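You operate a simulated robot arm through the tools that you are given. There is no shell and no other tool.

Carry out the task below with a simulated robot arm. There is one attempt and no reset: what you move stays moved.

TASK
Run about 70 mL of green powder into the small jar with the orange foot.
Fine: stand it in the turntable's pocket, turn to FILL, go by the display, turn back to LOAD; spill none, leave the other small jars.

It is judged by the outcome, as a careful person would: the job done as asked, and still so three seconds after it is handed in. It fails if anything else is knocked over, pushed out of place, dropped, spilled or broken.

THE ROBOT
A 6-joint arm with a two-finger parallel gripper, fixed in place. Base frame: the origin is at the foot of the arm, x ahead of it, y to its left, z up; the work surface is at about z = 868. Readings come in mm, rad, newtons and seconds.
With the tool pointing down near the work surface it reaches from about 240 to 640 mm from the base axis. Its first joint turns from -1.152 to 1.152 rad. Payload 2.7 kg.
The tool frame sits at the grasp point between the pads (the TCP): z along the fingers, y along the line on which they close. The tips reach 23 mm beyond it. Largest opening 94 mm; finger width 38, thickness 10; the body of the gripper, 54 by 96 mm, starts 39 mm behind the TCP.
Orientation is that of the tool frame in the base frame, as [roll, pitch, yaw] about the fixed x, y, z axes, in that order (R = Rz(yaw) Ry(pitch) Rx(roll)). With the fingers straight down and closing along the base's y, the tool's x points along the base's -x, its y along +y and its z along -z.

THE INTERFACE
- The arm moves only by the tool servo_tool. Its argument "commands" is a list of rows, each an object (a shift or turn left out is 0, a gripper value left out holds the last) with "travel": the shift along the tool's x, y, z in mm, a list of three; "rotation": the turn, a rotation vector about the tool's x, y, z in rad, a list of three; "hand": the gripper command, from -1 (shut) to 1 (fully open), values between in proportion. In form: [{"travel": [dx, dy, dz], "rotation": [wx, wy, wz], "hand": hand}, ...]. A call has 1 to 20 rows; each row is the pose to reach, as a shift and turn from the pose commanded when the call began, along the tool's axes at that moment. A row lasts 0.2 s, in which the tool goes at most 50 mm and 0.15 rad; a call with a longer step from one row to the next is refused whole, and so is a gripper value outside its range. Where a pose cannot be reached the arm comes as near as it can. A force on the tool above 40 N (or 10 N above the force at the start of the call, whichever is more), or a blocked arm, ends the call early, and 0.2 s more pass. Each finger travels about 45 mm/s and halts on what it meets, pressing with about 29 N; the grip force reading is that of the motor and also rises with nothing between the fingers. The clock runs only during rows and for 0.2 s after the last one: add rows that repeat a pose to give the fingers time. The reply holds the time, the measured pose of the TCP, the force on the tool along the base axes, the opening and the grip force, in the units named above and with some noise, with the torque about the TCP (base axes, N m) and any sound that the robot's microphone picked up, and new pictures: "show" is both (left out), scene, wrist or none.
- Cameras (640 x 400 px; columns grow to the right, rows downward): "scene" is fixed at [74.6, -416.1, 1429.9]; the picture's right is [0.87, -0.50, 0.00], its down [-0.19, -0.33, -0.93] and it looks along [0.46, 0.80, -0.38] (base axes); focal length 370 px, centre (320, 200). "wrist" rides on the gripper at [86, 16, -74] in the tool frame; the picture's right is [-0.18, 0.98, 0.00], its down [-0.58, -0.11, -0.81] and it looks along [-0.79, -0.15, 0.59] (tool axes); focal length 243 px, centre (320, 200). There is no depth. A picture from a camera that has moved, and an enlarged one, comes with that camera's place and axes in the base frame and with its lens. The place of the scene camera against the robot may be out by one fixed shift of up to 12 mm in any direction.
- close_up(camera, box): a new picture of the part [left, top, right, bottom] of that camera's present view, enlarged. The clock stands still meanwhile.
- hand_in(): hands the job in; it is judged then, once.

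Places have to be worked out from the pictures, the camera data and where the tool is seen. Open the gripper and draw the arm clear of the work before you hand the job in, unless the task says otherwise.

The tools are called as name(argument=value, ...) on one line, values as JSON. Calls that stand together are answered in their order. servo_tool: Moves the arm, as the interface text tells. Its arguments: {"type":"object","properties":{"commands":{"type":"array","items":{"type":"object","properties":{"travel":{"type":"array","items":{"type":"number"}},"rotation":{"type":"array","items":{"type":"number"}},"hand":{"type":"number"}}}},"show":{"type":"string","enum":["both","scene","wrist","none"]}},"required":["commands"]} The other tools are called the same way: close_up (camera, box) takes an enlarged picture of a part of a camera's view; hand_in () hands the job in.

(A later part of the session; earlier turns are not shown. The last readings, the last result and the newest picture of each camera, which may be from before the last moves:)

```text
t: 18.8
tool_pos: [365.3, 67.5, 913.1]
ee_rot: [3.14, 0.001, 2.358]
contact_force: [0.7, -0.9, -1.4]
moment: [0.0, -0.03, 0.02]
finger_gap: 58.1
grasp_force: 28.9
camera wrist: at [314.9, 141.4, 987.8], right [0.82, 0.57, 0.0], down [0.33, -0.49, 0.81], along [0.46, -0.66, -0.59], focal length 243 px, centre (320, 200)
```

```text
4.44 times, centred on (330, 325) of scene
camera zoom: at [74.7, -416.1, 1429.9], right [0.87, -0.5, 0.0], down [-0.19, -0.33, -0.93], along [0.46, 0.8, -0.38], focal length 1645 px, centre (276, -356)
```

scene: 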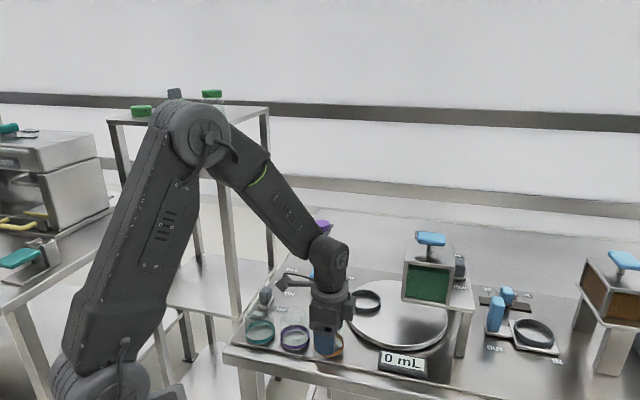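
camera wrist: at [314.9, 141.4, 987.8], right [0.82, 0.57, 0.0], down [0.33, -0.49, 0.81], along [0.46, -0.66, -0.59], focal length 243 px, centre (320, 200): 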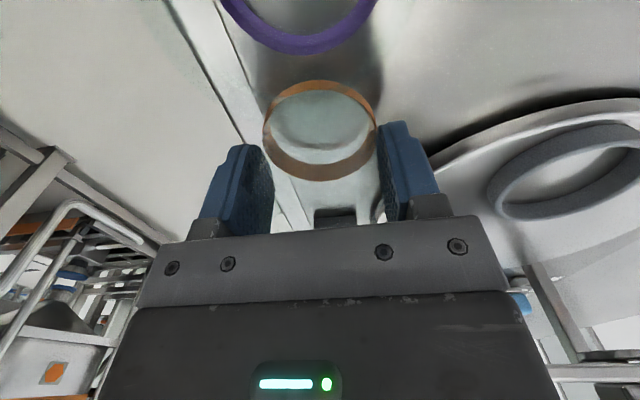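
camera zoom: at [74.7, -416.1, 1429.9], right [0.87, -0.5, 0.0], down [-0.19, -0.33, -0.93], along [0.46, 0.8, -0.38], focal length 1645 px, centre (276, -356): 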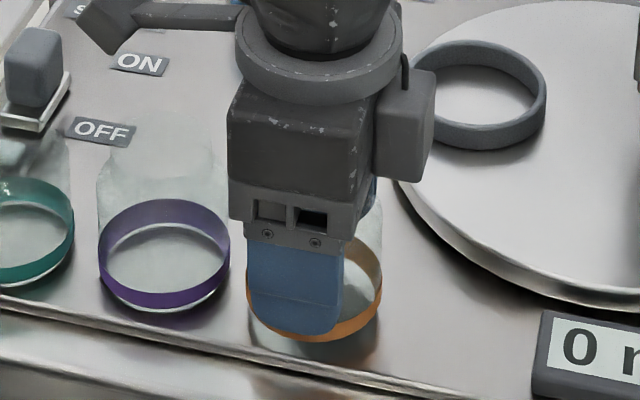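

The jar now follows the gripper (its image relative to the fingers is unchanged and a shadow opened beneath). I continue lifting gently, about 6 mm per row.

servo_tool(commands=[{"travel": [0, 0, -2]}, {"travel": [0, 0, -5]}, {"travel": [0, 0, -9]}, {"travel": [0, 0, -14]}, {"travel": [0, 0, -19]}, {"travel": [0, 0, -24]}, {"travel": [0, 0, -29]}, {"travel": [0, 0, -34]}, {"travel": [0, 0, -39]}, {"travel": [0, 0, -43]}, {"travel": [0, 0, -46]}, {"travel": [0, 0, -48]}, {"travel": [0, 0, -48]}])

close_up(camera="wrist", box=[200, 60, 440, 210])

close_up(camera="scene", box=[270, 280, 390, 370])

```text
t: 21.6
tool_pos: [366.0, 67.1, 962.1]
ee_rot: [3.141, 0.0, 2.357]
contact_force: [1.1, 0.4, -1.4]
moment: [0.02, 0.0, -0.02]
finger_gap: 58.0
grasp_force: 28.8
camera wrist: at [315.1, 141.3, 1036.1], right [0.82, 0.57, 0.0], down [0.33, -0.49, 0.81], along [0.46, -0.66, -0.59], focal length 243 px, centre (320, 200)
```

scene: 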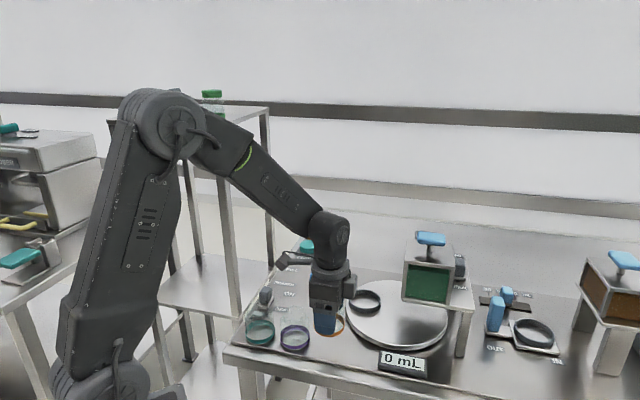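
wrist: 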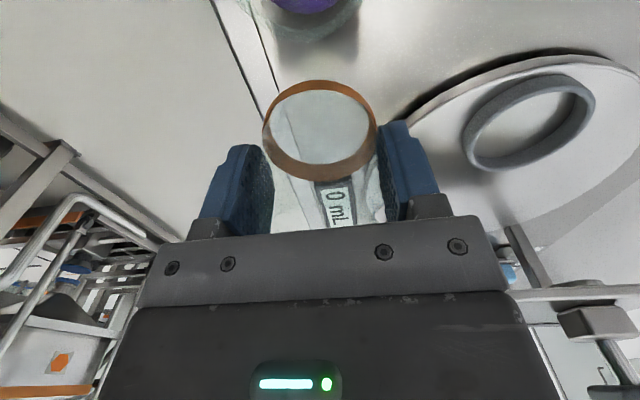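

```text
2.67 times, centred on (320, 135) of wrist
camera zoom: at [315.1, 141.3, 1036.1], right [0.82, 0.57, 0.0], down [0.33, -0.49, 0.81], along [0.46, -0.66, -0.59], focal length 647 px, centre (320, 373)
```

zoom: 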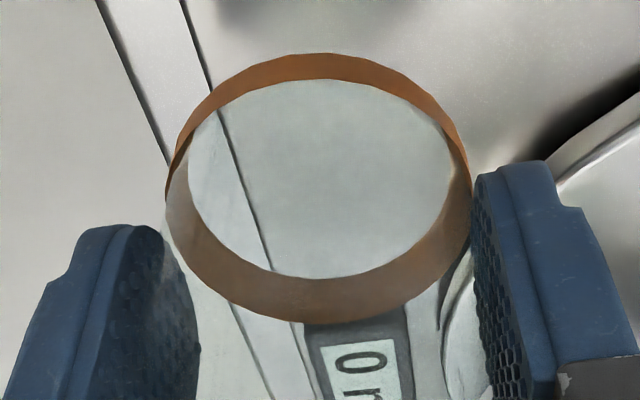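

```text
4.44 times, centred on (330, 325) of scene
camera zoom: at [74.7, -416.1, 1429.9], right [0.87, -0.5, 0.0], down [-0.19, -0.33, -0.93], along [0.46, 0.8, -0.38], focal length 1645 px, centre (276, -356)
```

zoom: 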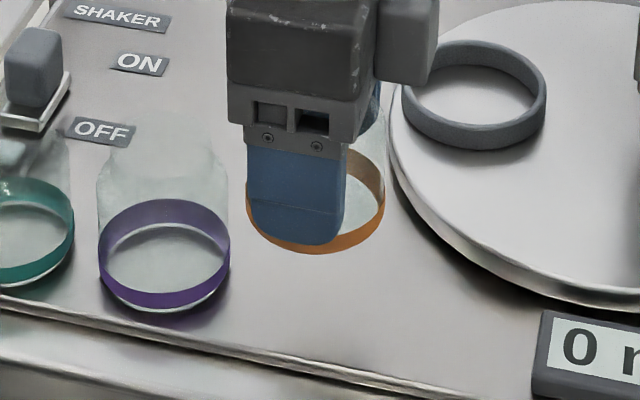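

The jar is held firmly, 54 mm up, with no slip. I carry it smoothly to above the pocket (≈ (499, 129)).

servo_tool(commands=[{"travel": [-1, 2.8, 0]}, {"travel": [-3, 8.3, 0]}, {"travel": [-6, 16.5, 0]}, {"travel": [-9.6, 26.2, 0]}, {"travel": [-13.1, 35.8, 0]}, {"travel": [-16.6, 45.5, 0]}, {"travel": [-20.2, 55.1, 0]}, {"travel": [-23.7, 64.8, 0]}, {"travel": [-27.2, 74.4, 0]}, {"travel": [-30.7, 84.1, 0]}, {"travel": [-34.3, 93.7, 0]}, {"travel": [-37.8, 103.4, 0]}, {"travel": [-41.3, 113, 0]}, {"travel": [-44.4, 121.3, 0]}, {"travel": [-46.9, 128.2, 0]}, {"travel": [-48.9, 133.7, 0]}, {"travel": [-50.4, 137.8, 0]}, {"travel": [-50.4, 137.8, 0]}, {"travel": [-50.4, 137.8, 0]}])

close_up(camera="wrist", box=[200, 40, 440, 190])

close_up(camera="scene", box=[310, 240, 430, 330])

```text
t: 25.6
tool_pos: [498.9, 129.5, 961.7]
ee_rot: [3.137, 0.0, 2.359]
contact_force: [-0.3, 0.8, -1.3]
moment: [0.0, -0.01, 0.03]
finger_gap: 58.2
grasp_force: 28.9
camera wrist: at [447.9, 203.5, 1036.3], right [0.82, 0.57, 0.0], down [0.33, -0.49, 0.81], along [0.46, -0.66, -0.59], focal length 243 px, centre (320, 200)
```

scene: 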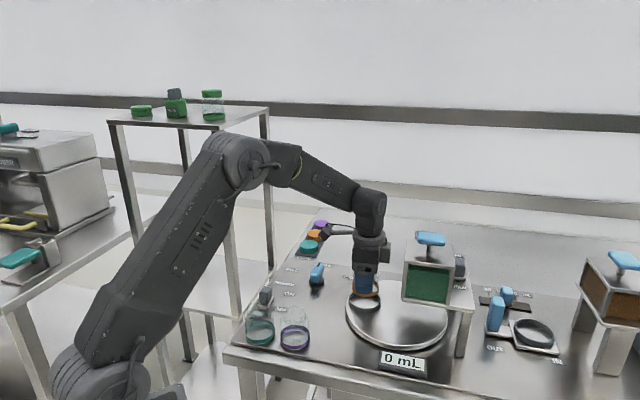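
wrist: 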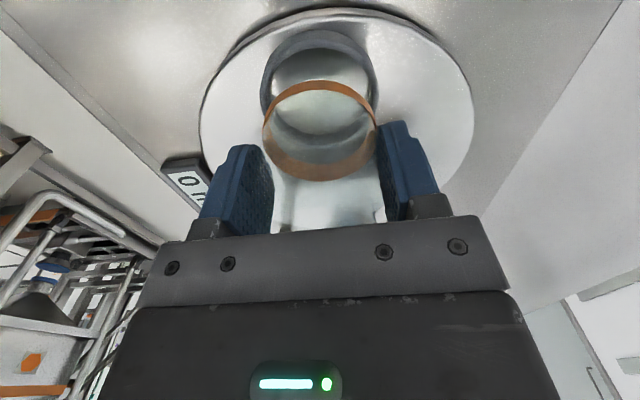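

```text
2.67 times, centred on (320, 115) of wrist
camera zoom: at [447.9, 203.5, 1036.3], right [0.82, 0.57, 0.0], down [0.33, -0.49, 0.81], along [0.46, -0.66, -0.59], focal length 647 px, centre (320, 427)
```

zoom: 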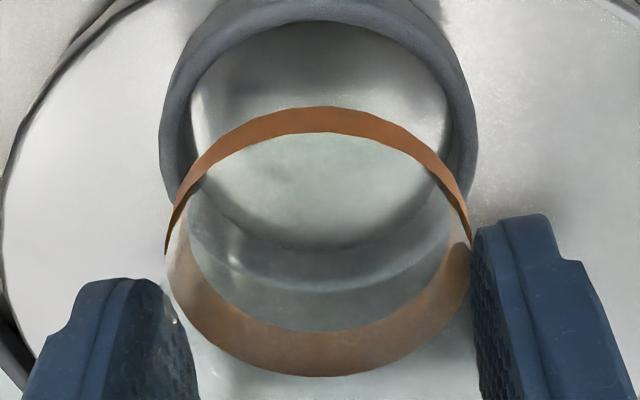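

```text
4.44 times, centred on (370, 285) of scene
camera zoom: at [74.7, -416.1, 1429.9], right [0.87, -0.5, 0.0], down [-0.19, -0.33, -0.93], along [0.46, 0.8, -0.38], focal length 1645 px, centre (98, -178)
```

zoom: 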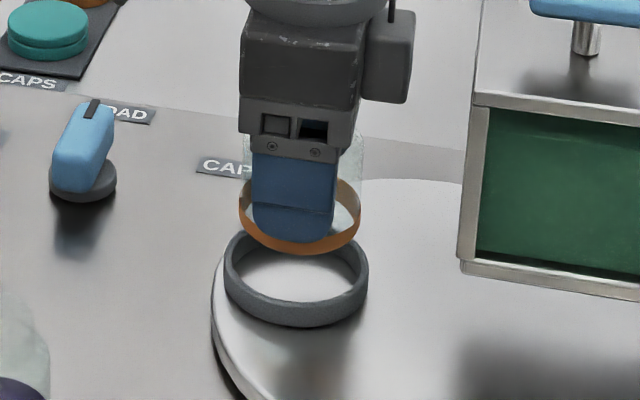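

Jar hangs nearly centred over the pocket ring; I shift ~1 mm forward, lower it to just above the ring's rim and re-check the alignment there.

servo_tool(commands=[{"travel": [-0.5, -0.2, 4]}, {"travel": [-1, -0.4, 9]}, {"travel": [-1, -0.4, 14]}, {"travel": [-1, -0.4, 18]}, {"travel": [-1, -0.4, 20]}, {"travel": [-1, -0.4, 20]}, {"travel": [-1, -0.4, 20]}])

close_up(camera="wrist", box=[200, 40, 440, 190])

close_up(camera="scene", box=[330, 260, 410, 320])

```text
t: 27.2
tool_pos: [500.6, 128.4, 941.2]
ee_rot: [3.14, -0.002, 2.359]
contact_force: [0.2, 0.1, -1.1]
moment: [0.04, 0.0, 0.03]
finger_gap: 58.1
grasp_force: 29.1
camera wrist: at [448.8, 202.0, 1015.7], right [0.82, 0.57, 0.0], down [0.33, -0.49, 0.81], along [0.46, -0.66, -0.59], focal length 243 px, centre (320, 200)
```

scene: 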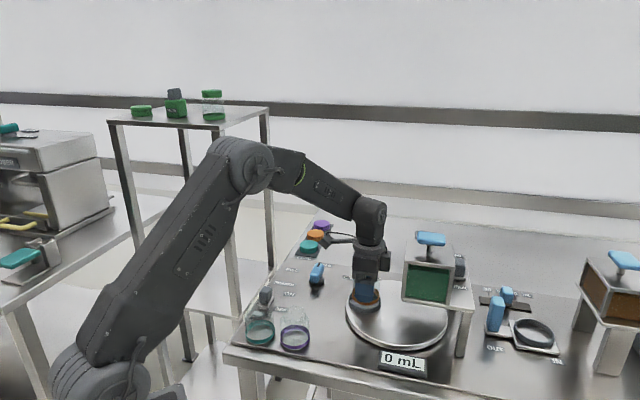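
wrist: 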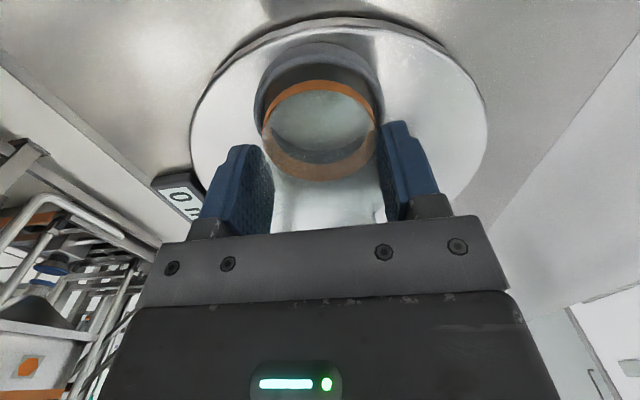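

```text
2.67 times, centred on (320, 115) of wrist
camera zoom: at [448.8, 202.0, 1015.7], right [0.82, 0.57, 0.0], down [0.33, -0.49, 0.81], along [0.46, -0.66, -0.59], focal length 647 px, centre (320, 427)
```

zoom: 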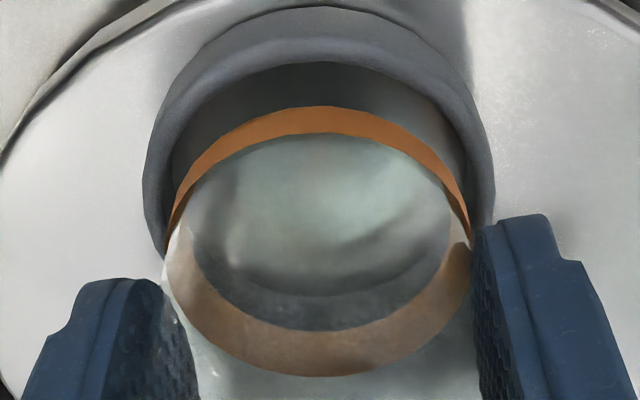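

```text
6.67 times, centred on (370, 290) of scene
camera zoom: at [74.7, -416.1, 1429.9], right [0.87, -0.5, 0.0], down [-0.19, -0.33, -0.93], along [0.46, 0.8, -0.38], focal length 2468 px, centre (-13, -400)
```

zoom: 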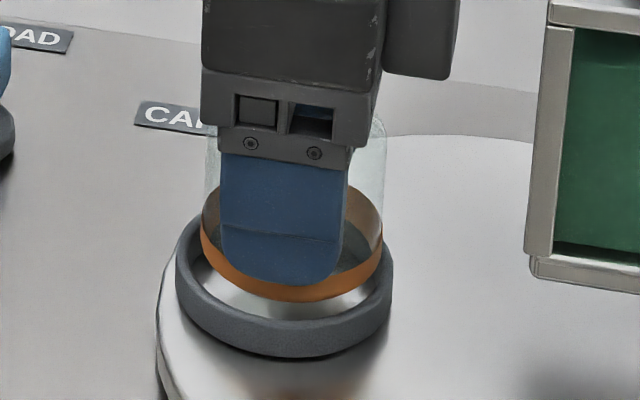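

Both views together put the turntable top near z ≈ 886 and ask for ~1.2 mm back along tool +x. I make that correction and lower 13 mm slowly into the ring, watching the force.

servo_tool(commands=[{"travel": [1.2, 0, 0]}, {"travel": [1.2, 0, 2]}, {"travel": [1.2, 0, 4]}, {"travel": [1.2, 0, 6]}, {"travel": [1.2, 0, 8]}, {"travel": [1.2, 0, 10]}, {"travel": [1.2, 0, 12]}, {"travel": [1.2, 0, 13]}, {"travel": [1.2, 0, 13]}])

close_up(camera="wrist", box=[200, 40, 440, 190])

close_up(camera="scene", box=[330, 260, 410, 320])

```text
t: 29.2
tool_pos: [499.9, 130.2, 927.5]
ee_rot: [3.139, 0.002, 2.359]
contact_force: [-0.3, 0.7, -0.8]
moment: [0.03, -0.03, -0.02]
finger_gap: 58.0
grasp_force: 29.1
camera wrist: at [448.0, 203.3, 1003.0], right [0.82, 0.57, 0.0], down [0.33, -0.49, 0.81], along [0.46, -0.66, -0.59], focal length 243 px, centre (320, 200)
```

scene: 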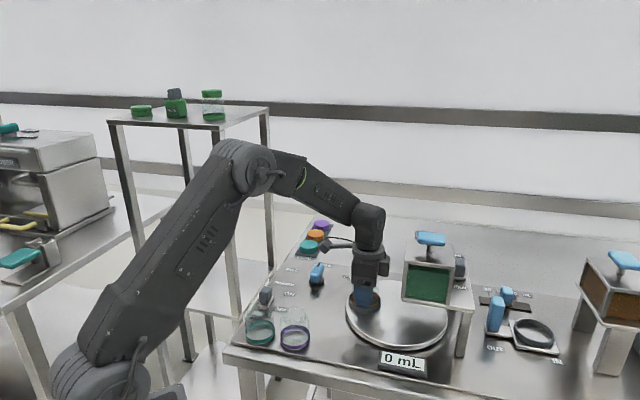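
wrist: 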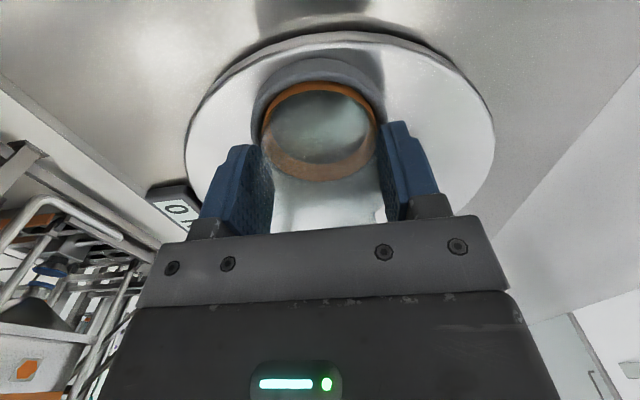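

```text
2.67 times, centred on (320, 115) of wrist
camera zoom: at [448.0, 203.3, 1003.0], right [0.82, 0.57, 0.0], down [0.33, -0.49, 0.81], along [0.46, -0.66, -0.59], focal length 647 px, centre (320, 427)
```

zoom: 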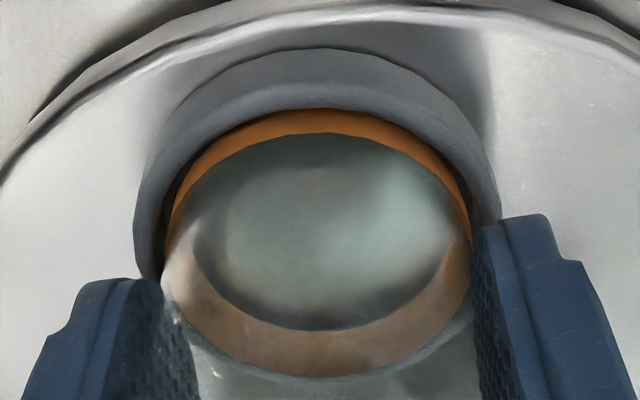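

```text
6.67 times, centred on (370, 290) of scene
camera zoom: at [74.7, -416.1, 1429.9], right [0.87, -0.5, 0.0], down [-0.19, -0.33, -0.93], along [0.46, 0.8, -0.38], focal length 2468 px, centre (-13, -400)
```

zoom: 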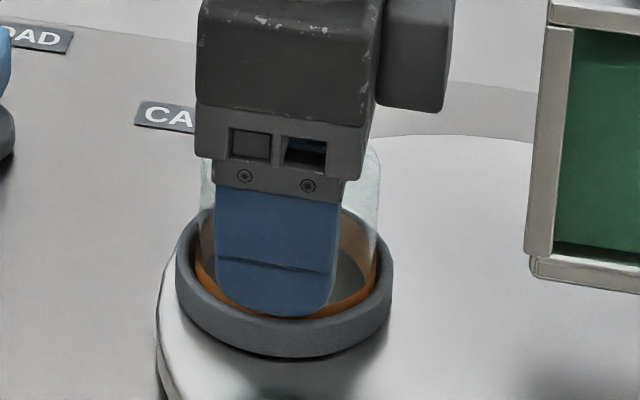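

The foot is inside the ring with no contact. I lower on in 1 mm steps to find the pocket floor.

servo_tool(commands=[{"travel": [0, 0, 1]}, {"travel": [0, 0, 2]}, {"travel": [0, 0, 2]}], show="none")

```text
t: 30.0
tool_pos: [499.4, 130.3, 925.8]
ee_rot: [3.138, 0.0, 2.358]
contact_force: [0.1, -0.1, -0.8]
moment: [-0.03, -0.03, 0.05]
finger_gap: 58.1
grasp_force: 28.6
```

Still no floor contact (force unchanged). I lower another 1.5 mm.

servo_tool(commands=[{"travel": [0, 0, 0.7]}, {"travel": [0, 0, 1.5]}, {"travel": [0, 0, 1.5]}], show="none")

```text
t: 30.8
tool_pos: [498.4, 130.5, 924.8]
ee_rot: [3.14, 0.0, 2.356]
contact_force: [-0.5, 0.8, 1.0]
moment: [-0.04, 0.12, -0.02]
finger_gap: 58.0
grasp_force: 28.6
```

The vertical force rose from about −1 to +1 N: the jar is touching down. I lower 0.8 mm more to confirm.

servo_tool(commands=[{"travel": [0, 0, 0.4]}, {"travel": [0, 0, 0.8]}, {"travel": [0, 0, 0.8]}])

close_up(camera="wrist", box=[200, 40, 440, 190])

close_up(camera="scene", box=[330, 260, 410, 320])

```text
t: 31.6
tool_pos: [498.9, 129.7, 924.8]
ee_rot: [3.138, 0.0, 2.359]
contact_force: [-4.6, 3.0, 18.7]
moment: [0.02, 0.58, -0.09]
finger_gap: 58.1
grasp_force: 28.9
camera wrist: at [447.6, 203.5, 1000.2], right [0.82, 0.57, 0.0], down [0.33, -0.49, 0.81], along [0.46, -0.66, -0.59], focal length 243 px, centre (320, 200)
```

scene: 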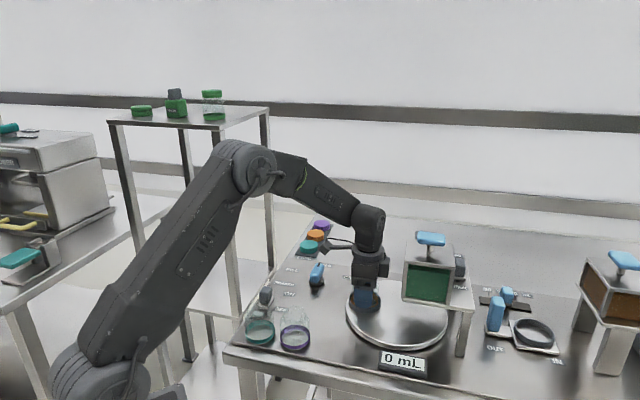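
wrist: 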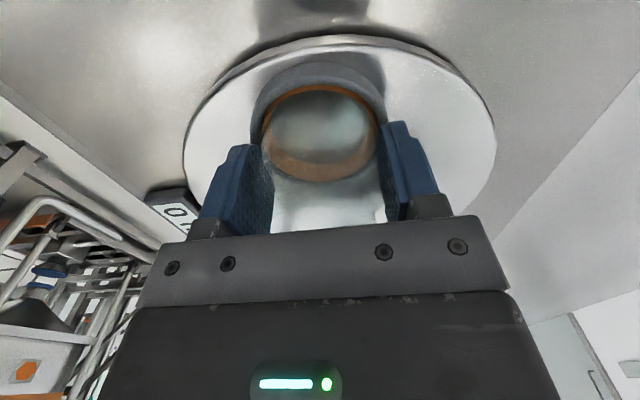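

```text
2.67 times, centred on (320, 115) of wrist
camera zoom: at [447.6, 203.5, 1000.2], right [0.82, 0.57, 0.0], down [0.33, -0.49, 0.81], along [0.46, -0.66, -0.59], focal length 647 px, centre (320, 427)
```

zoom: 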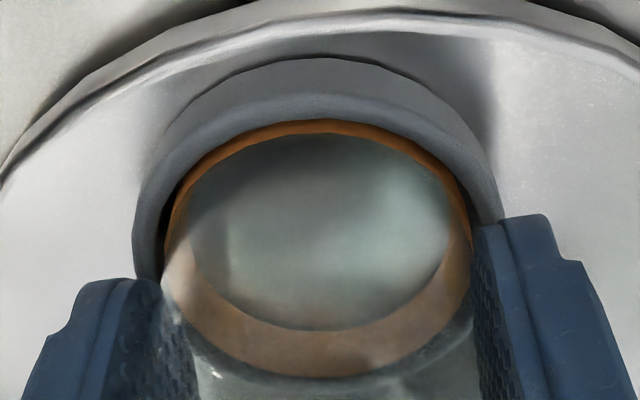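

```text
6.67 times, centred on (370, 290) of scene
camera zoom: at [74.2, -416.1, 1429.9], right [0.87, -0.5, 0.0], down [-0.19, -0.33, -0.93], along [0.46, 0.8, -0.38], focal length 2468 px, centre (-13, -400)
```

zoom: 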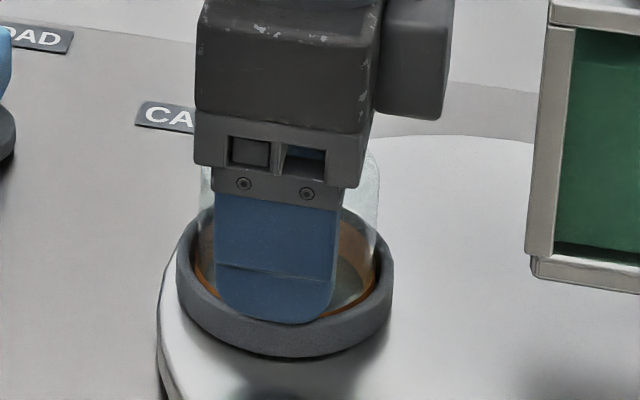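

Firm floor contact (18.7 N). I relax 0.8 mm, open the fingers gently to ~75 mm, then rise straight up.

servo_tool(commands=[{"travel": [0, 0, -0.8]}, {"travel": [0, 0, -0.8]}, {"travel": [0, 0, -0.8], "hand": 0.3}, {"travel": [0, 0, -0.8], "hand": 0.45}, {"travel": [0, 0, -0.8], "hand": 0.6}, {"travel": [0, 0, -0.8], "hand": 0.6}, {"travel": [0, 0, -6]}, {"travel": [0, 0, -20]}, {"travel": [0, 0, -45]}, {"travel": [0, 0, -80], "hand": 1}, {"travel": [0, 0, -110]}, {"travel": [0, 0, -110]}])

close_up(camera="wrist", box=[220, 0, 420, 125])

close_up(camera="scene", box=[330, 260, 410, 320])

```text
t: 34.2
tool_pos: [497.8, 130.4, 1032.8]
ee_rot: [3.14, 0.0, 2.359]
contact_force: [0.3, -0.2, -1.4]
moment: [-0.01, -0.01, 0.02]
finger_gap: 94.4
grasp_force: 0.1
camera wrist: at [446.2, 203.8, 1107.8], right [0.82, 0.57, 0.0], down [0.33, -0.49, 0.81], along [0.46, -0.66, -0.59], focal length 243 px, centre (320, 200)
```

scene: 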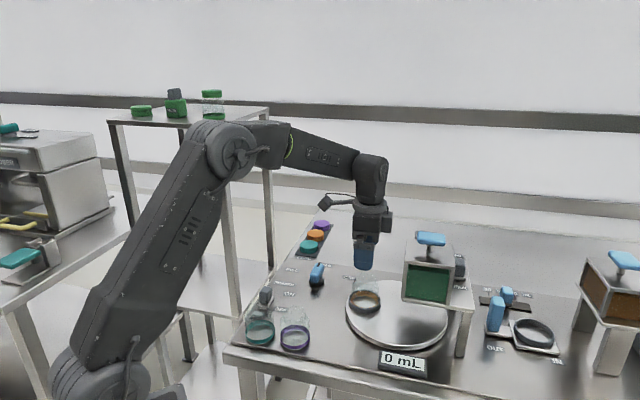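
wrist: 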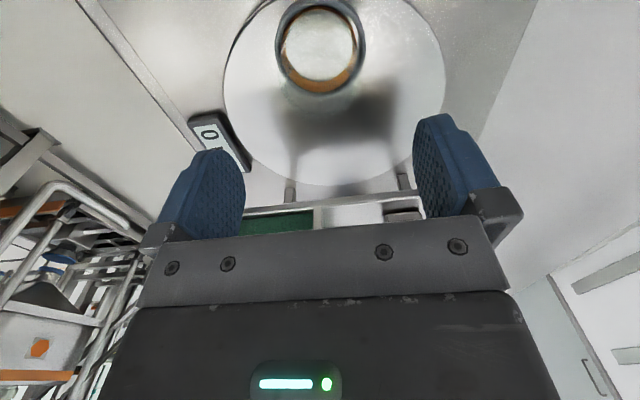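

```text
3.20 times, centred on (320, 62) of wrist
camera zoom: at [446.2, 203.8, 1107.8], right [0.82, 0.57, 0.0], down [0.33, -0.49, 0.81], along [0.46, -0.66, -0.59], focal length 776 px, centre (320, 640)
```

zoom: 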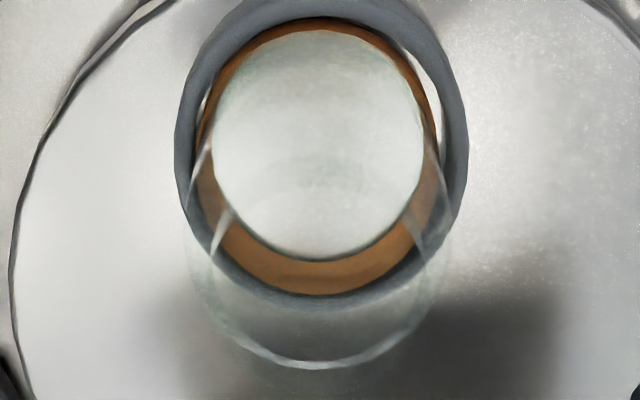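

```text
6.67 times, centred on (370, 290) of scene
camera zoom: at [74.6, -416.1, 1429.9], right [0.87, -0.5, 0.0], down [-0.19, -0.33, -0.93], along [0.46, 0.8, -0.38], focal length 2468 px, centre (-13, -400)
```

zoom: 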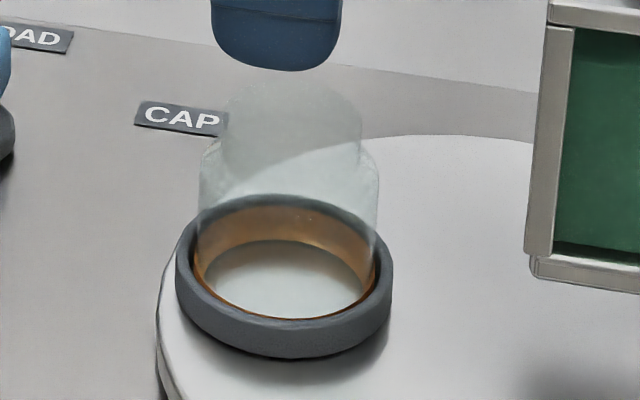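

The jar stands level in the pocket ring. Next the selector knob (≈ (455, 274)): I move near it and turn the wrist so the camera looks along the knob's pointer direction and the fingers can close across its fin.

servo_tool(commands=[{"travel": [5, 0, -10], "rotation": [0, 0, -0.12]}, {"travel": [18, 1, -20], "rotation": [0, 0, -0.26]}, {"travel": [32, 2, -27], "rotation": [0, 0, -0.4]}, {"travel": [46, 4, -27], "rotation": [0, 0, -0.54]}, {"travel": [60, 5, -27], "rotation": [0, 0, -0.68]}, {"travel": [74, 6, -27], "rotation": [0, 0, -0.82]}, {"travel": [88, 7, -27], "rotation": [0, 0, -0.96]}, {"travel": [102, 9, -27], "rotation": [0, 0, -1.1]}, {"travel": [116, 10, -27], "rotation": [0, 0, -1.24]}, {"travel": [128, 11, -27], "rotation": [0, 0, -1.38]}, {"travel": [135, 11.6, -27], "rotation": [0, 0, -1.518]}, {"travel": [135, 11.6, -27], "rotation": [0, 0, -1.518]}])

close_up(camera="wrist", box=[240, 20, 400, 120])

```text
t: 36.8
tool_pos: [411.7, 233.9, 1061.4]
ee_rot: [-3.142, 0.002, -2.405]
contact_force: [0.1, -0.8, 0.5]
moment: [0.02, -0.01, 0.0]
finger_gap: 93.9
grasp_force: 0.1
camera wrist: at [334.9, 188.4, 1135.5], right [-0.52, 0.85, 0.0], down [0.5, 0.31, 0.81], along [0.69, 0.42, -0.59], focal length 243 px, centre (320, 200)
```

scene: 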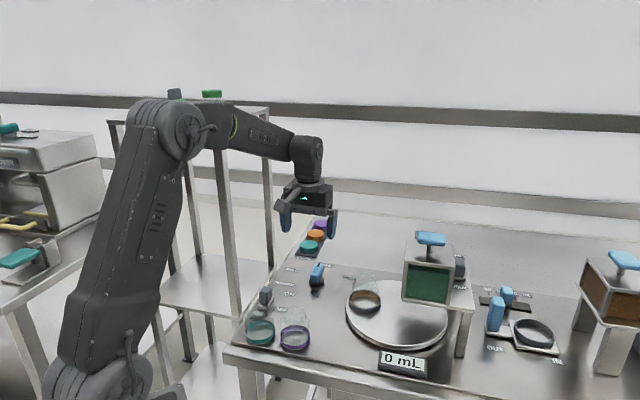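
wrist: 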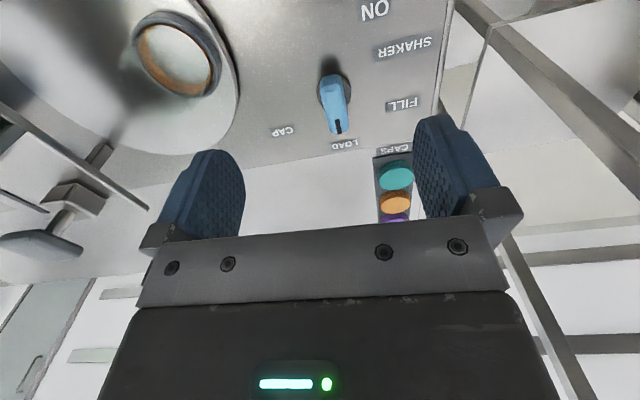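

```text
4.00 times, centred on (320, 70) of wrist
camera zoom: at [334.9, 188.4, 1135.5], right [-0.52, 0.85, 0.0], down [0.5, 0.31, 0.81], along [0.69, 0.42, -0.59], focal length 970 px, centre (320, 720)
```

zoom: 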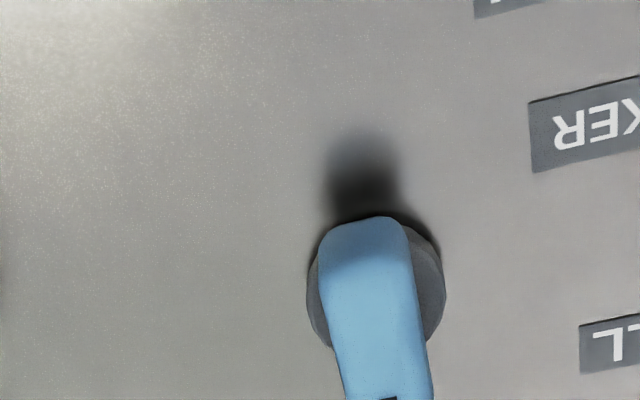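

The knob's fin is visible and points to LOAD. I zoom on it fully to measure axis and orientation.

close_up(camera="wrist", box=[270, 50, 398, 150])

close_up(camera="scene", box=[280, 250, 352, 300])

```text
4.00 times, centred on (334, 100) of wrist
camera zoom: at [334.9, 188.4, 1135.5], right [-0.52, 0.85, 0.0], down [0.5, 0.31, 0.81], along [0.69, 0.42, -0.59], focal length 970 px, centre (264, 600)
```

zoom: 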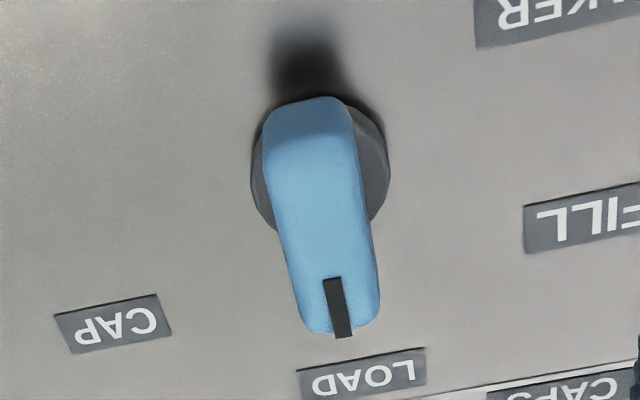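

```text
8.00 times, centred on (316, 275) of scene
camera zoom: at [74.6, -416.1, 1429.9], right [0.87, -0.5, 0.0], down [-0.19, -0.33, -0.93], along [0.46, 0.8, -0.38], focal length 2962 px, centre (352, -400)
```

zoom: 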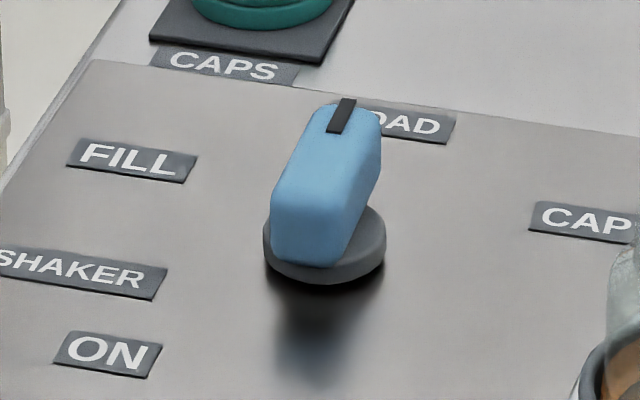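

The knob has a Ø ~39 mm disc with a ~56 mm long fin pointing at ~43°, axis about (457, 279). I move above it and lower part-way to refine the alignment.

servo_tool(commands=[{"travel": [-30, 2, 20]}, {"travel": [-64, 4.3, 50]}, {"travel": [-64, 4.3, 80]}, {"travel": [-64, 4.3, 80]}])

close_up(camera="wrist", box=[240, 20, 400, 180])

close_up(camera="scene", box=[270, 230, 370, 300])

```text
t: 37.8
tool_pos: [456.8, 281.1, 980.6]
ee_rot: [-3.139, 0.002, -2.408]
contact_force: [0.4, -0.6, 0.2]
moment: [0.02, 0.0, -0.02]
finger_gap: 93.9
grasp_force: 0.1
camera wrist: at [380.2, 236.0, 1055.5], right [-0.52, 0.85, 0.0], down [0.5, 0.31, 0.81], along [0.69, 0.42, -0.59], focal length 243 px, centre (320, 200)
```

scene: 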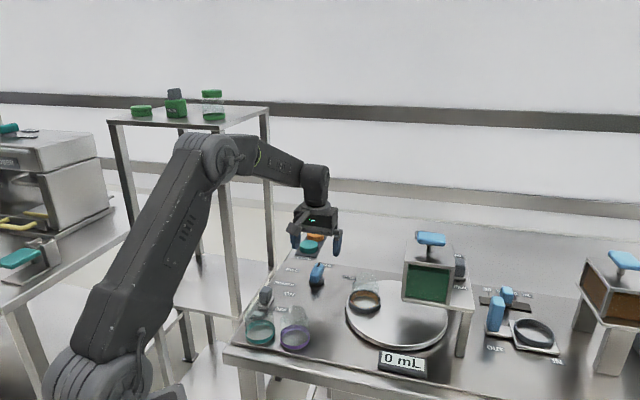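
wrist: 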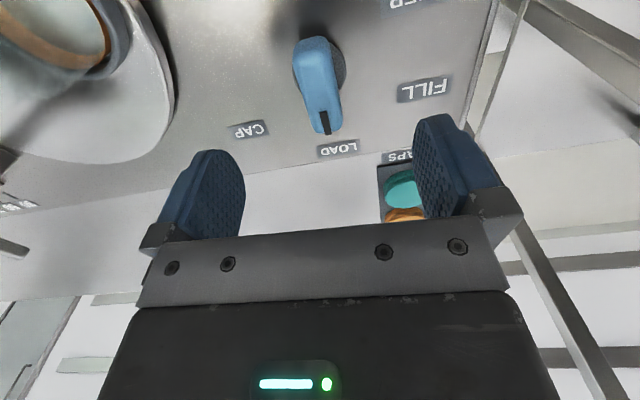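

```text
2.50 times, centred on (320, 100) of wrist
camera zoom: at [380.2, 236.0, 1055.5], right [-0.52, 0.85, 0.0], down [0.5, 0.31, 0.81], along [0.69, 0.42, -0.59], focal length 606 px, centre (320, 450)
```

zoom: 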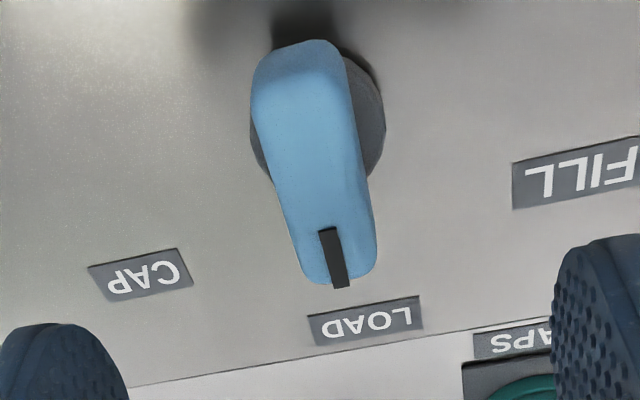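

```text
5.71 times, centred on (320, 265) of scene
camera zoom: at [74.7, -416.1, 1429.9], right [0.87, -0.5, 0.0], down [-0.19, -0.33, -0.93], along [0.46, 0.8, -0.38], focal length 2115 px, centre (320, -171)
```

zoom: 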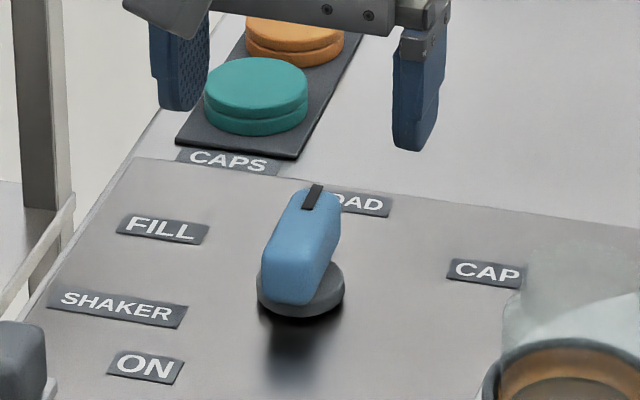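

The fin is parallel to the fingers within 1°. I zoom on the disc to pin down the rotation axis.

close_up(camera="wrist", box=[280, 25, 360, 75])

close_up(camera="wrist", box=[270, 30, 366, 140])

```text
8.00 times, centred on (320, 50) of wrist
camera zoom: at [380.2, 236.0, 1055.5], right [-0.52, 0.85, 0.0], down [0.5, 0.31, 0.81], along [0.69, 0.42, -0.59], focal length 1941 px, centre (320, 1400)
```

zoom: 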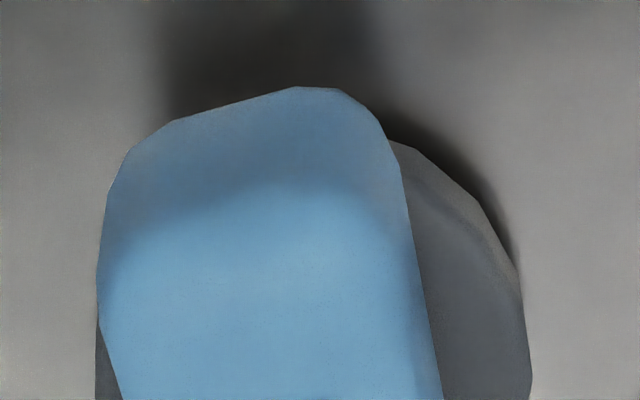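

```text
3.64 times, centred on (318, 85) of wrist
camera zoom: at [380.2, 236.0, 1055.5], right [-0.52, 0.85, 0.0], down [0.5, 0.31, 0.81], along [0.69, 0.42, -0.59], focal length 882 px, centre (327, 618)
```

zoom: 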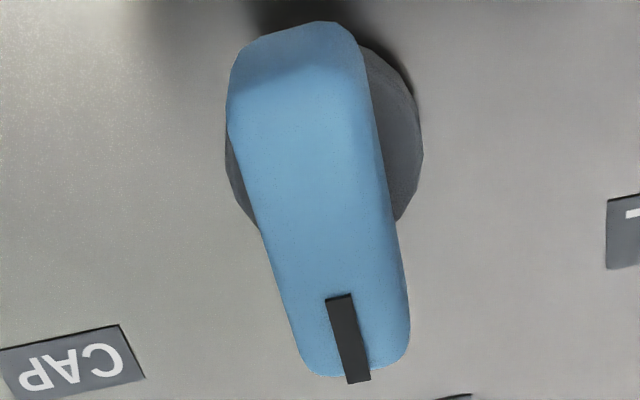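

Axis estimate ≈ (458, 282), fin ~20 mm wide with top near z 908. I narrow the opening to ~52 mm and descend to TCP z ≈ 902 so the fingers straddle the fin.

servo_tool(commands=[{"travel": [-1.5, 0, 10], "hand": 0.1}, {"travel": [-1.5, 0, 25], "hand": 0.1}, {"travel": [-1.5, 0, 40], "hand": 0.1}, {"travel": [-1.5, 0, 55], "hand": 0.1}, {"travel": [-1.5, 0, 68], "hand": 0.1}, {"travel": [-1.5, 0, 76], "hand": 0.1}, {"travel": [-1.5, 0, 78.5], "hand": 0.1}, {"travel": [-1.5, 0, 78.5], "hand": 0.1}])

close_up(camera="wrist", box=[220, 60, 420, 210])

close_up(camera="scene", box=[270, 230, 370, 300])

```text
t: 39.6
tool_pos: [458.5, 279.3, 902.4]
ee_rot: [-3.141, 0.002, -2.405]
contact_force: [0.5, -0.1, -0.7]
moment: [-0.06, -0.01, 0.0]
finger_gap: 51.8
grasp_force: 0.1
camera wrist: at [380.8, 235.3, 977.0], right [-0.52, 0.85, 0.0], down [0.5, 0.31, 0.81], along [0.69, 0.42, -0.59], focal length 243 px, centre (320, 200)
```

scene: 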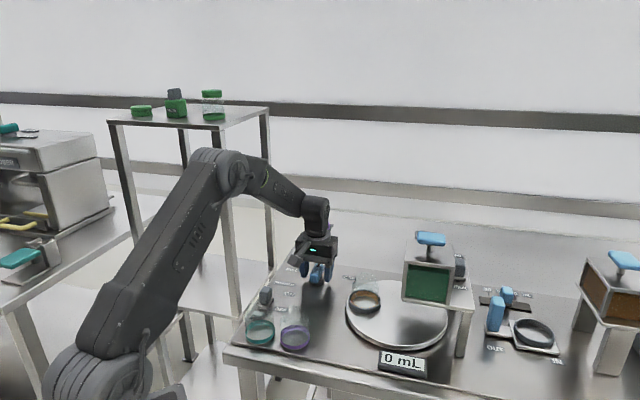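
wrist: 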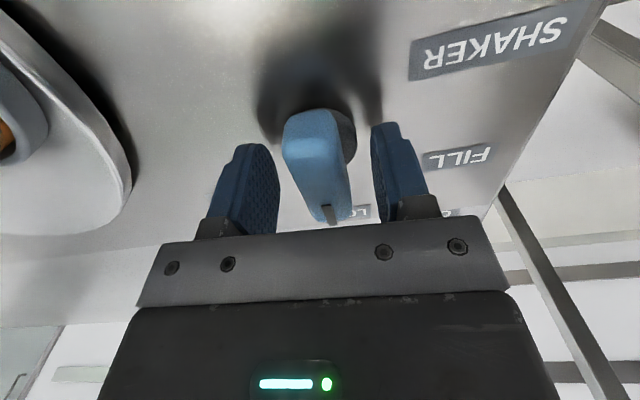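

```text
2.67 times, centred on (320, 135) of wrist
camera zoom: at [380.8, 235.3, 977.0], right [-0.52, 0.85, 0.0], down [0.5, 0.31, 0.81], along [0.69, 0.42, -0.59], focal length 647 px, centre (320, 373)
```

zoom: 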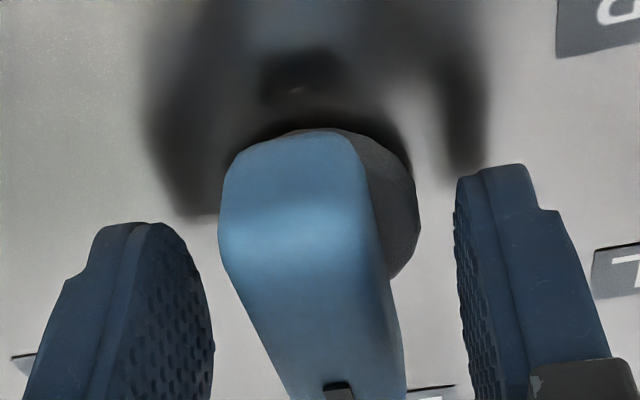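

```text
5.71 times, centred on (320, 265) of scene
camera zoom: at [74.6, -416.1, 1429.9], right [0.87, -0.5, 0.0], down [-0.19, -0.33, -0.93], along [0.46, 0.8, -0.38], focal length 2115 px, centre (320, -171)
```

zoom: 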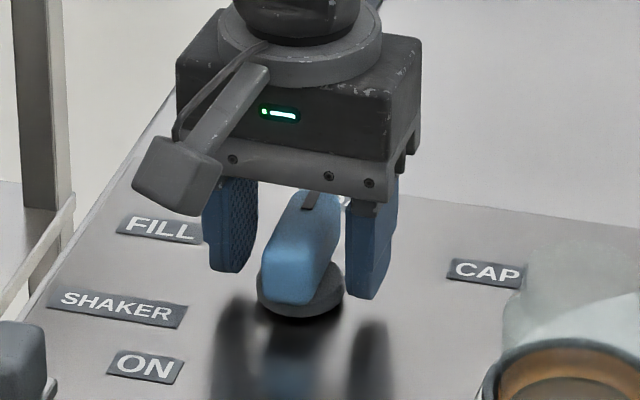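

Fingers straddle the fin, its centre about 1 mm to tool +y. I shift 0.8 mm and close on it.

servo_tool(commands=[{"travel": [0, 0.8, 0], "hand": 0.1}, {"travel": [0, 0.8, 0], "hand": -0.3}, {"travel": [0, 0.8, 0], "hand": -0.8}, {"travel": [0, 0.8, 0], "hand": -0.8}, {"travel": [0, 0.8, 0], "hand": -0.8}])

close_up(camera="wrist", box=[220, 60, 420, 210])

```text
t: 40.8
tool_pos: [456.5, 278.9, 902.8]
ee_rot: [-3.139, 0.002, -2.407]
contact_force: [1.9, -4.7, -0.1]
moment: [-0.24, -0.08, 0.03]
finger_gap: 24.0
grasp_force: 45.4
camera wrist: at [380.3, 235.3, 977.4], right [-0.52, 0.85, 0.0], down [0.5, 0.31, 0.81], along [0.69, 0.42, -0.59], focal length 243 px, centre (320, 200)
```

scene: 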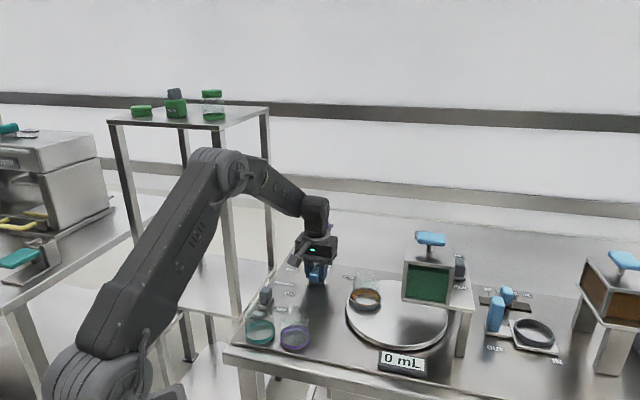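
wrist: 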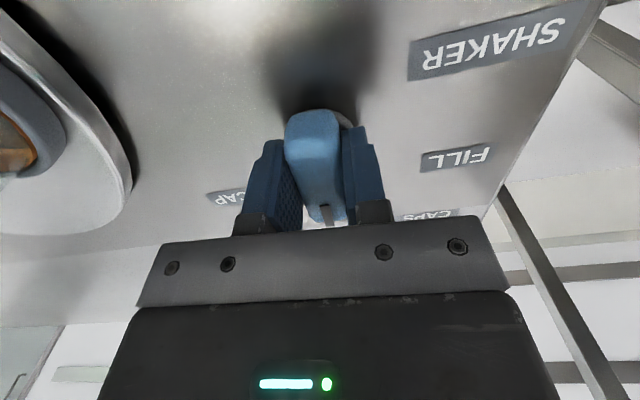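

```text
2.67 times, centred on (320, 135) of wrist
camera zoom: at [380.3, 235.3, 977.4], right [-0.52, 0.85, 0.0], down [0.5, 0.31, 0.81], along [0.69, 0.42, -0.59], focal length 647 px, centre (320, 373)
```

zoom: 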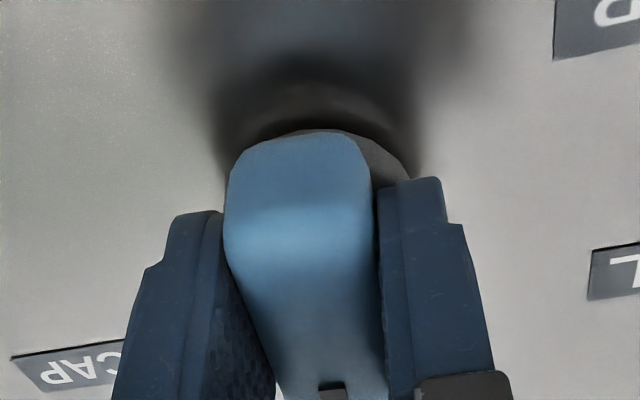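

The fin is gripped (24 mm, small −4.8 N lateral load, which I relieve by 0.5 mm). I turn the knob a first ~17° counter-clockwise toward FILL and check that table, forces and display behave.

servo_tool(commands=[{"travel": [0, -0.5, 0], "rotation": [0, 0, -0.03]}, {"travel": [0, -0.5, 0], "rotation": [0, 0, -0.09]}, {"travel": [0, -0.5, 0], "rotation": [0, 0, -0.16]}, {"travel": [0, -0.5, 0], "rotation": [0, 0, -0.23]}, {"travel": [0, -0.5, 0], "rotation": [0, 0, -0.3]}, {"travel": [0, -0.5, 0], "rotation": [0, 0, -0.3]}])

```text
t: 42.2
tool_pos: [456.5, 280.4, 902.2]
ee_rot: [-3.139, 0.001, -2.105]
contact_force: [2.6, -18.4, -1.8]
moment: [1.08, -0.65, 0.02]
finger_gap: 24.0
grasp_force: 45.0
camera wrist: at [397.4, 215.1, 977.4], right [-0.75, 0.66, 0.0], down [0.39, 0.44, 0.81], along [0.53, 0.61, -0.59], focal length 243 px, centre (320, 200)
```

scene: 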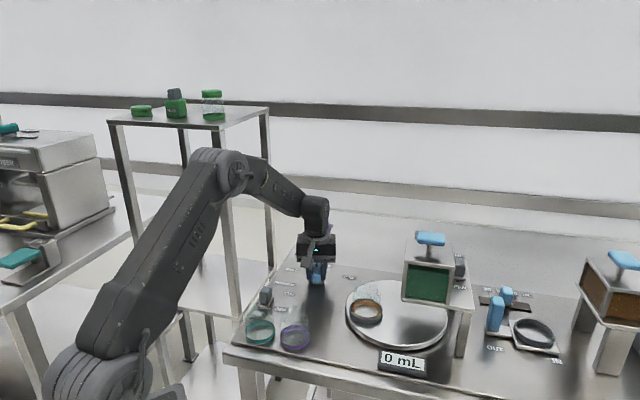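
wrist: 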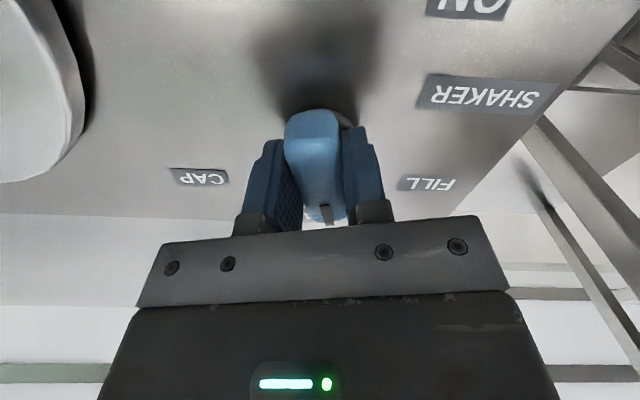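

The table turns with the knob (pocket moved), display still 0 mL. The −18 N side load means my TCP isn't on the knob axis; I shift 0.8 mm along base −y to calibrate the stiffness.

servo_tool(commands=[{"travel": [0.35, -0.2, 0]}, {"travel": [0.7, -0.4, 0]}, {"travel": [0.7, -0.4, 0]}], show="none")

```text
t: 43.0
tool_pos: [457.2, 280.8, 902.4]
ee_rot: [3.141, 0.001, -2.106]
contact_force: [9.6, -8.9, -4.7]
moment: [-1.02, 0.42, -0.02]
finger_gap: 23.9
grasp_force: 45.0
```

Load calibrates to ~12 N/mm, giving the knob axis about 5 mm further along the fin (≈ (461.7, 281.3)). I now turn on to ~34° with the TCP following that arc and check.

servo_tool(commands=[{"travel": [0.16, -0.91, 0]}, {"travel": [0.25, -1.3, 0], "rotation": [0, 0, -0.06]}, {"travel": [0.32, -1.7, 0], "rotation": [0, 0, -0.14]}, {"travel": [0.4, -2.1, 0], "rotation": [0, 0, -0.22]}, {"travel": [0.44, -2.52, 0], "rotation": [0, 0, -0.3]}, {"travel": [0.44, -2.52, 0], "rotation": [0, 0, -0.3]}])

```text
t: 44.4
tool_pos: [458.6, 280.1, 902.9]
ee_rot: [3.138, 0.001, -1.806]
contact_force: [-15.3, 8.4, -13.7]
moment: [1.23, -0.88, 0.03]
finger_gap: 23.8
grasp_force: 44.8
camera wrist: at [420.1, 200.6, 977.4], right [-0.91, 0.41, 0.0], down [0.24, 0.54, 0.81], along [0.33, 0.74, -0.59], focal length 243 px, centre (320, 200)
```

scene: 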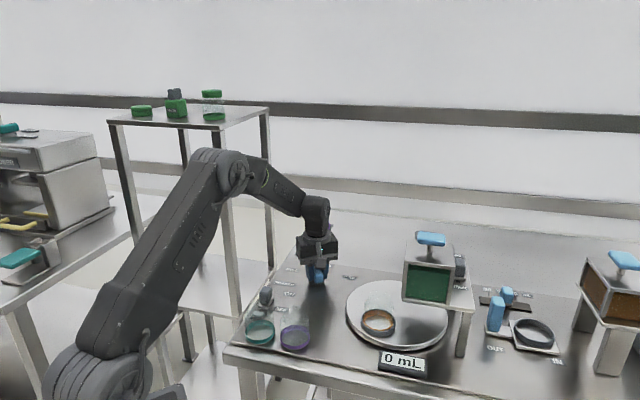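
wrist: 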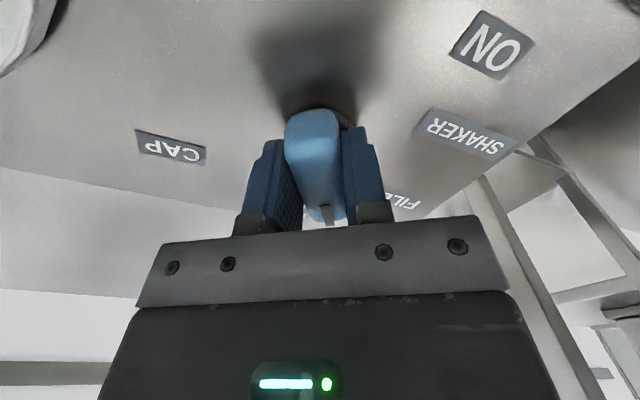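

Over-corrected slightly (−15 N, +8 N), so the axis offset is smaller (~3 mm). Pocket is now about two-thirds round to the hopper, still 0 mL. I correct and go on to ~46°.

servo_tool(commands=[{"travel": [-0.38, 1.43, 0]}, {"travel": [-0.25, 1.25, 0], "rotation": [0, 0, -0.07]}, {"travel": [-0.15, 1.05, 0], "rotation": [0, 0, -0.14]}, {"travel": [-0.06, 0.86, 0], "rotation": [0, 0, -0.2]}, {"travel": [-0.06, 0.86, 0], "rotation": [0, 0, -0.2]}], show="scene")

close_up(camera="scene", box=[335, 260, 485, 380])

```text
t: 45.6
tool_pos: [456.6, 279.5, 902.5]
ee_rot: [-3.139, 0.002, -1.605]
contact_force: [-3.9, 21.0, -17.3]
moment: [-0.51, 0.23, 0.01]
finger_gap: 23.7
grasp_force: 45.5
```

scene: 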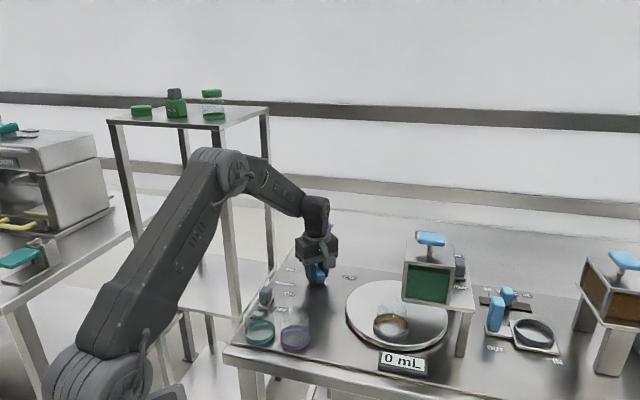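

```text
3.33 times, centred on (410, 320) of scene
camera zoom: at [74.8, -415.4, 1430.1], right [0.87, -0.5, 0.0], down [-0.19, -0.33, -0.93], along [0.46, 0.8, -0.38], focal length 1234 px, centre (20, -200)
```

zoom: 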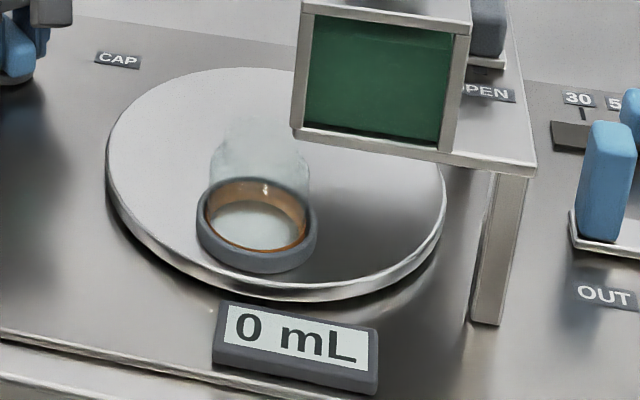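

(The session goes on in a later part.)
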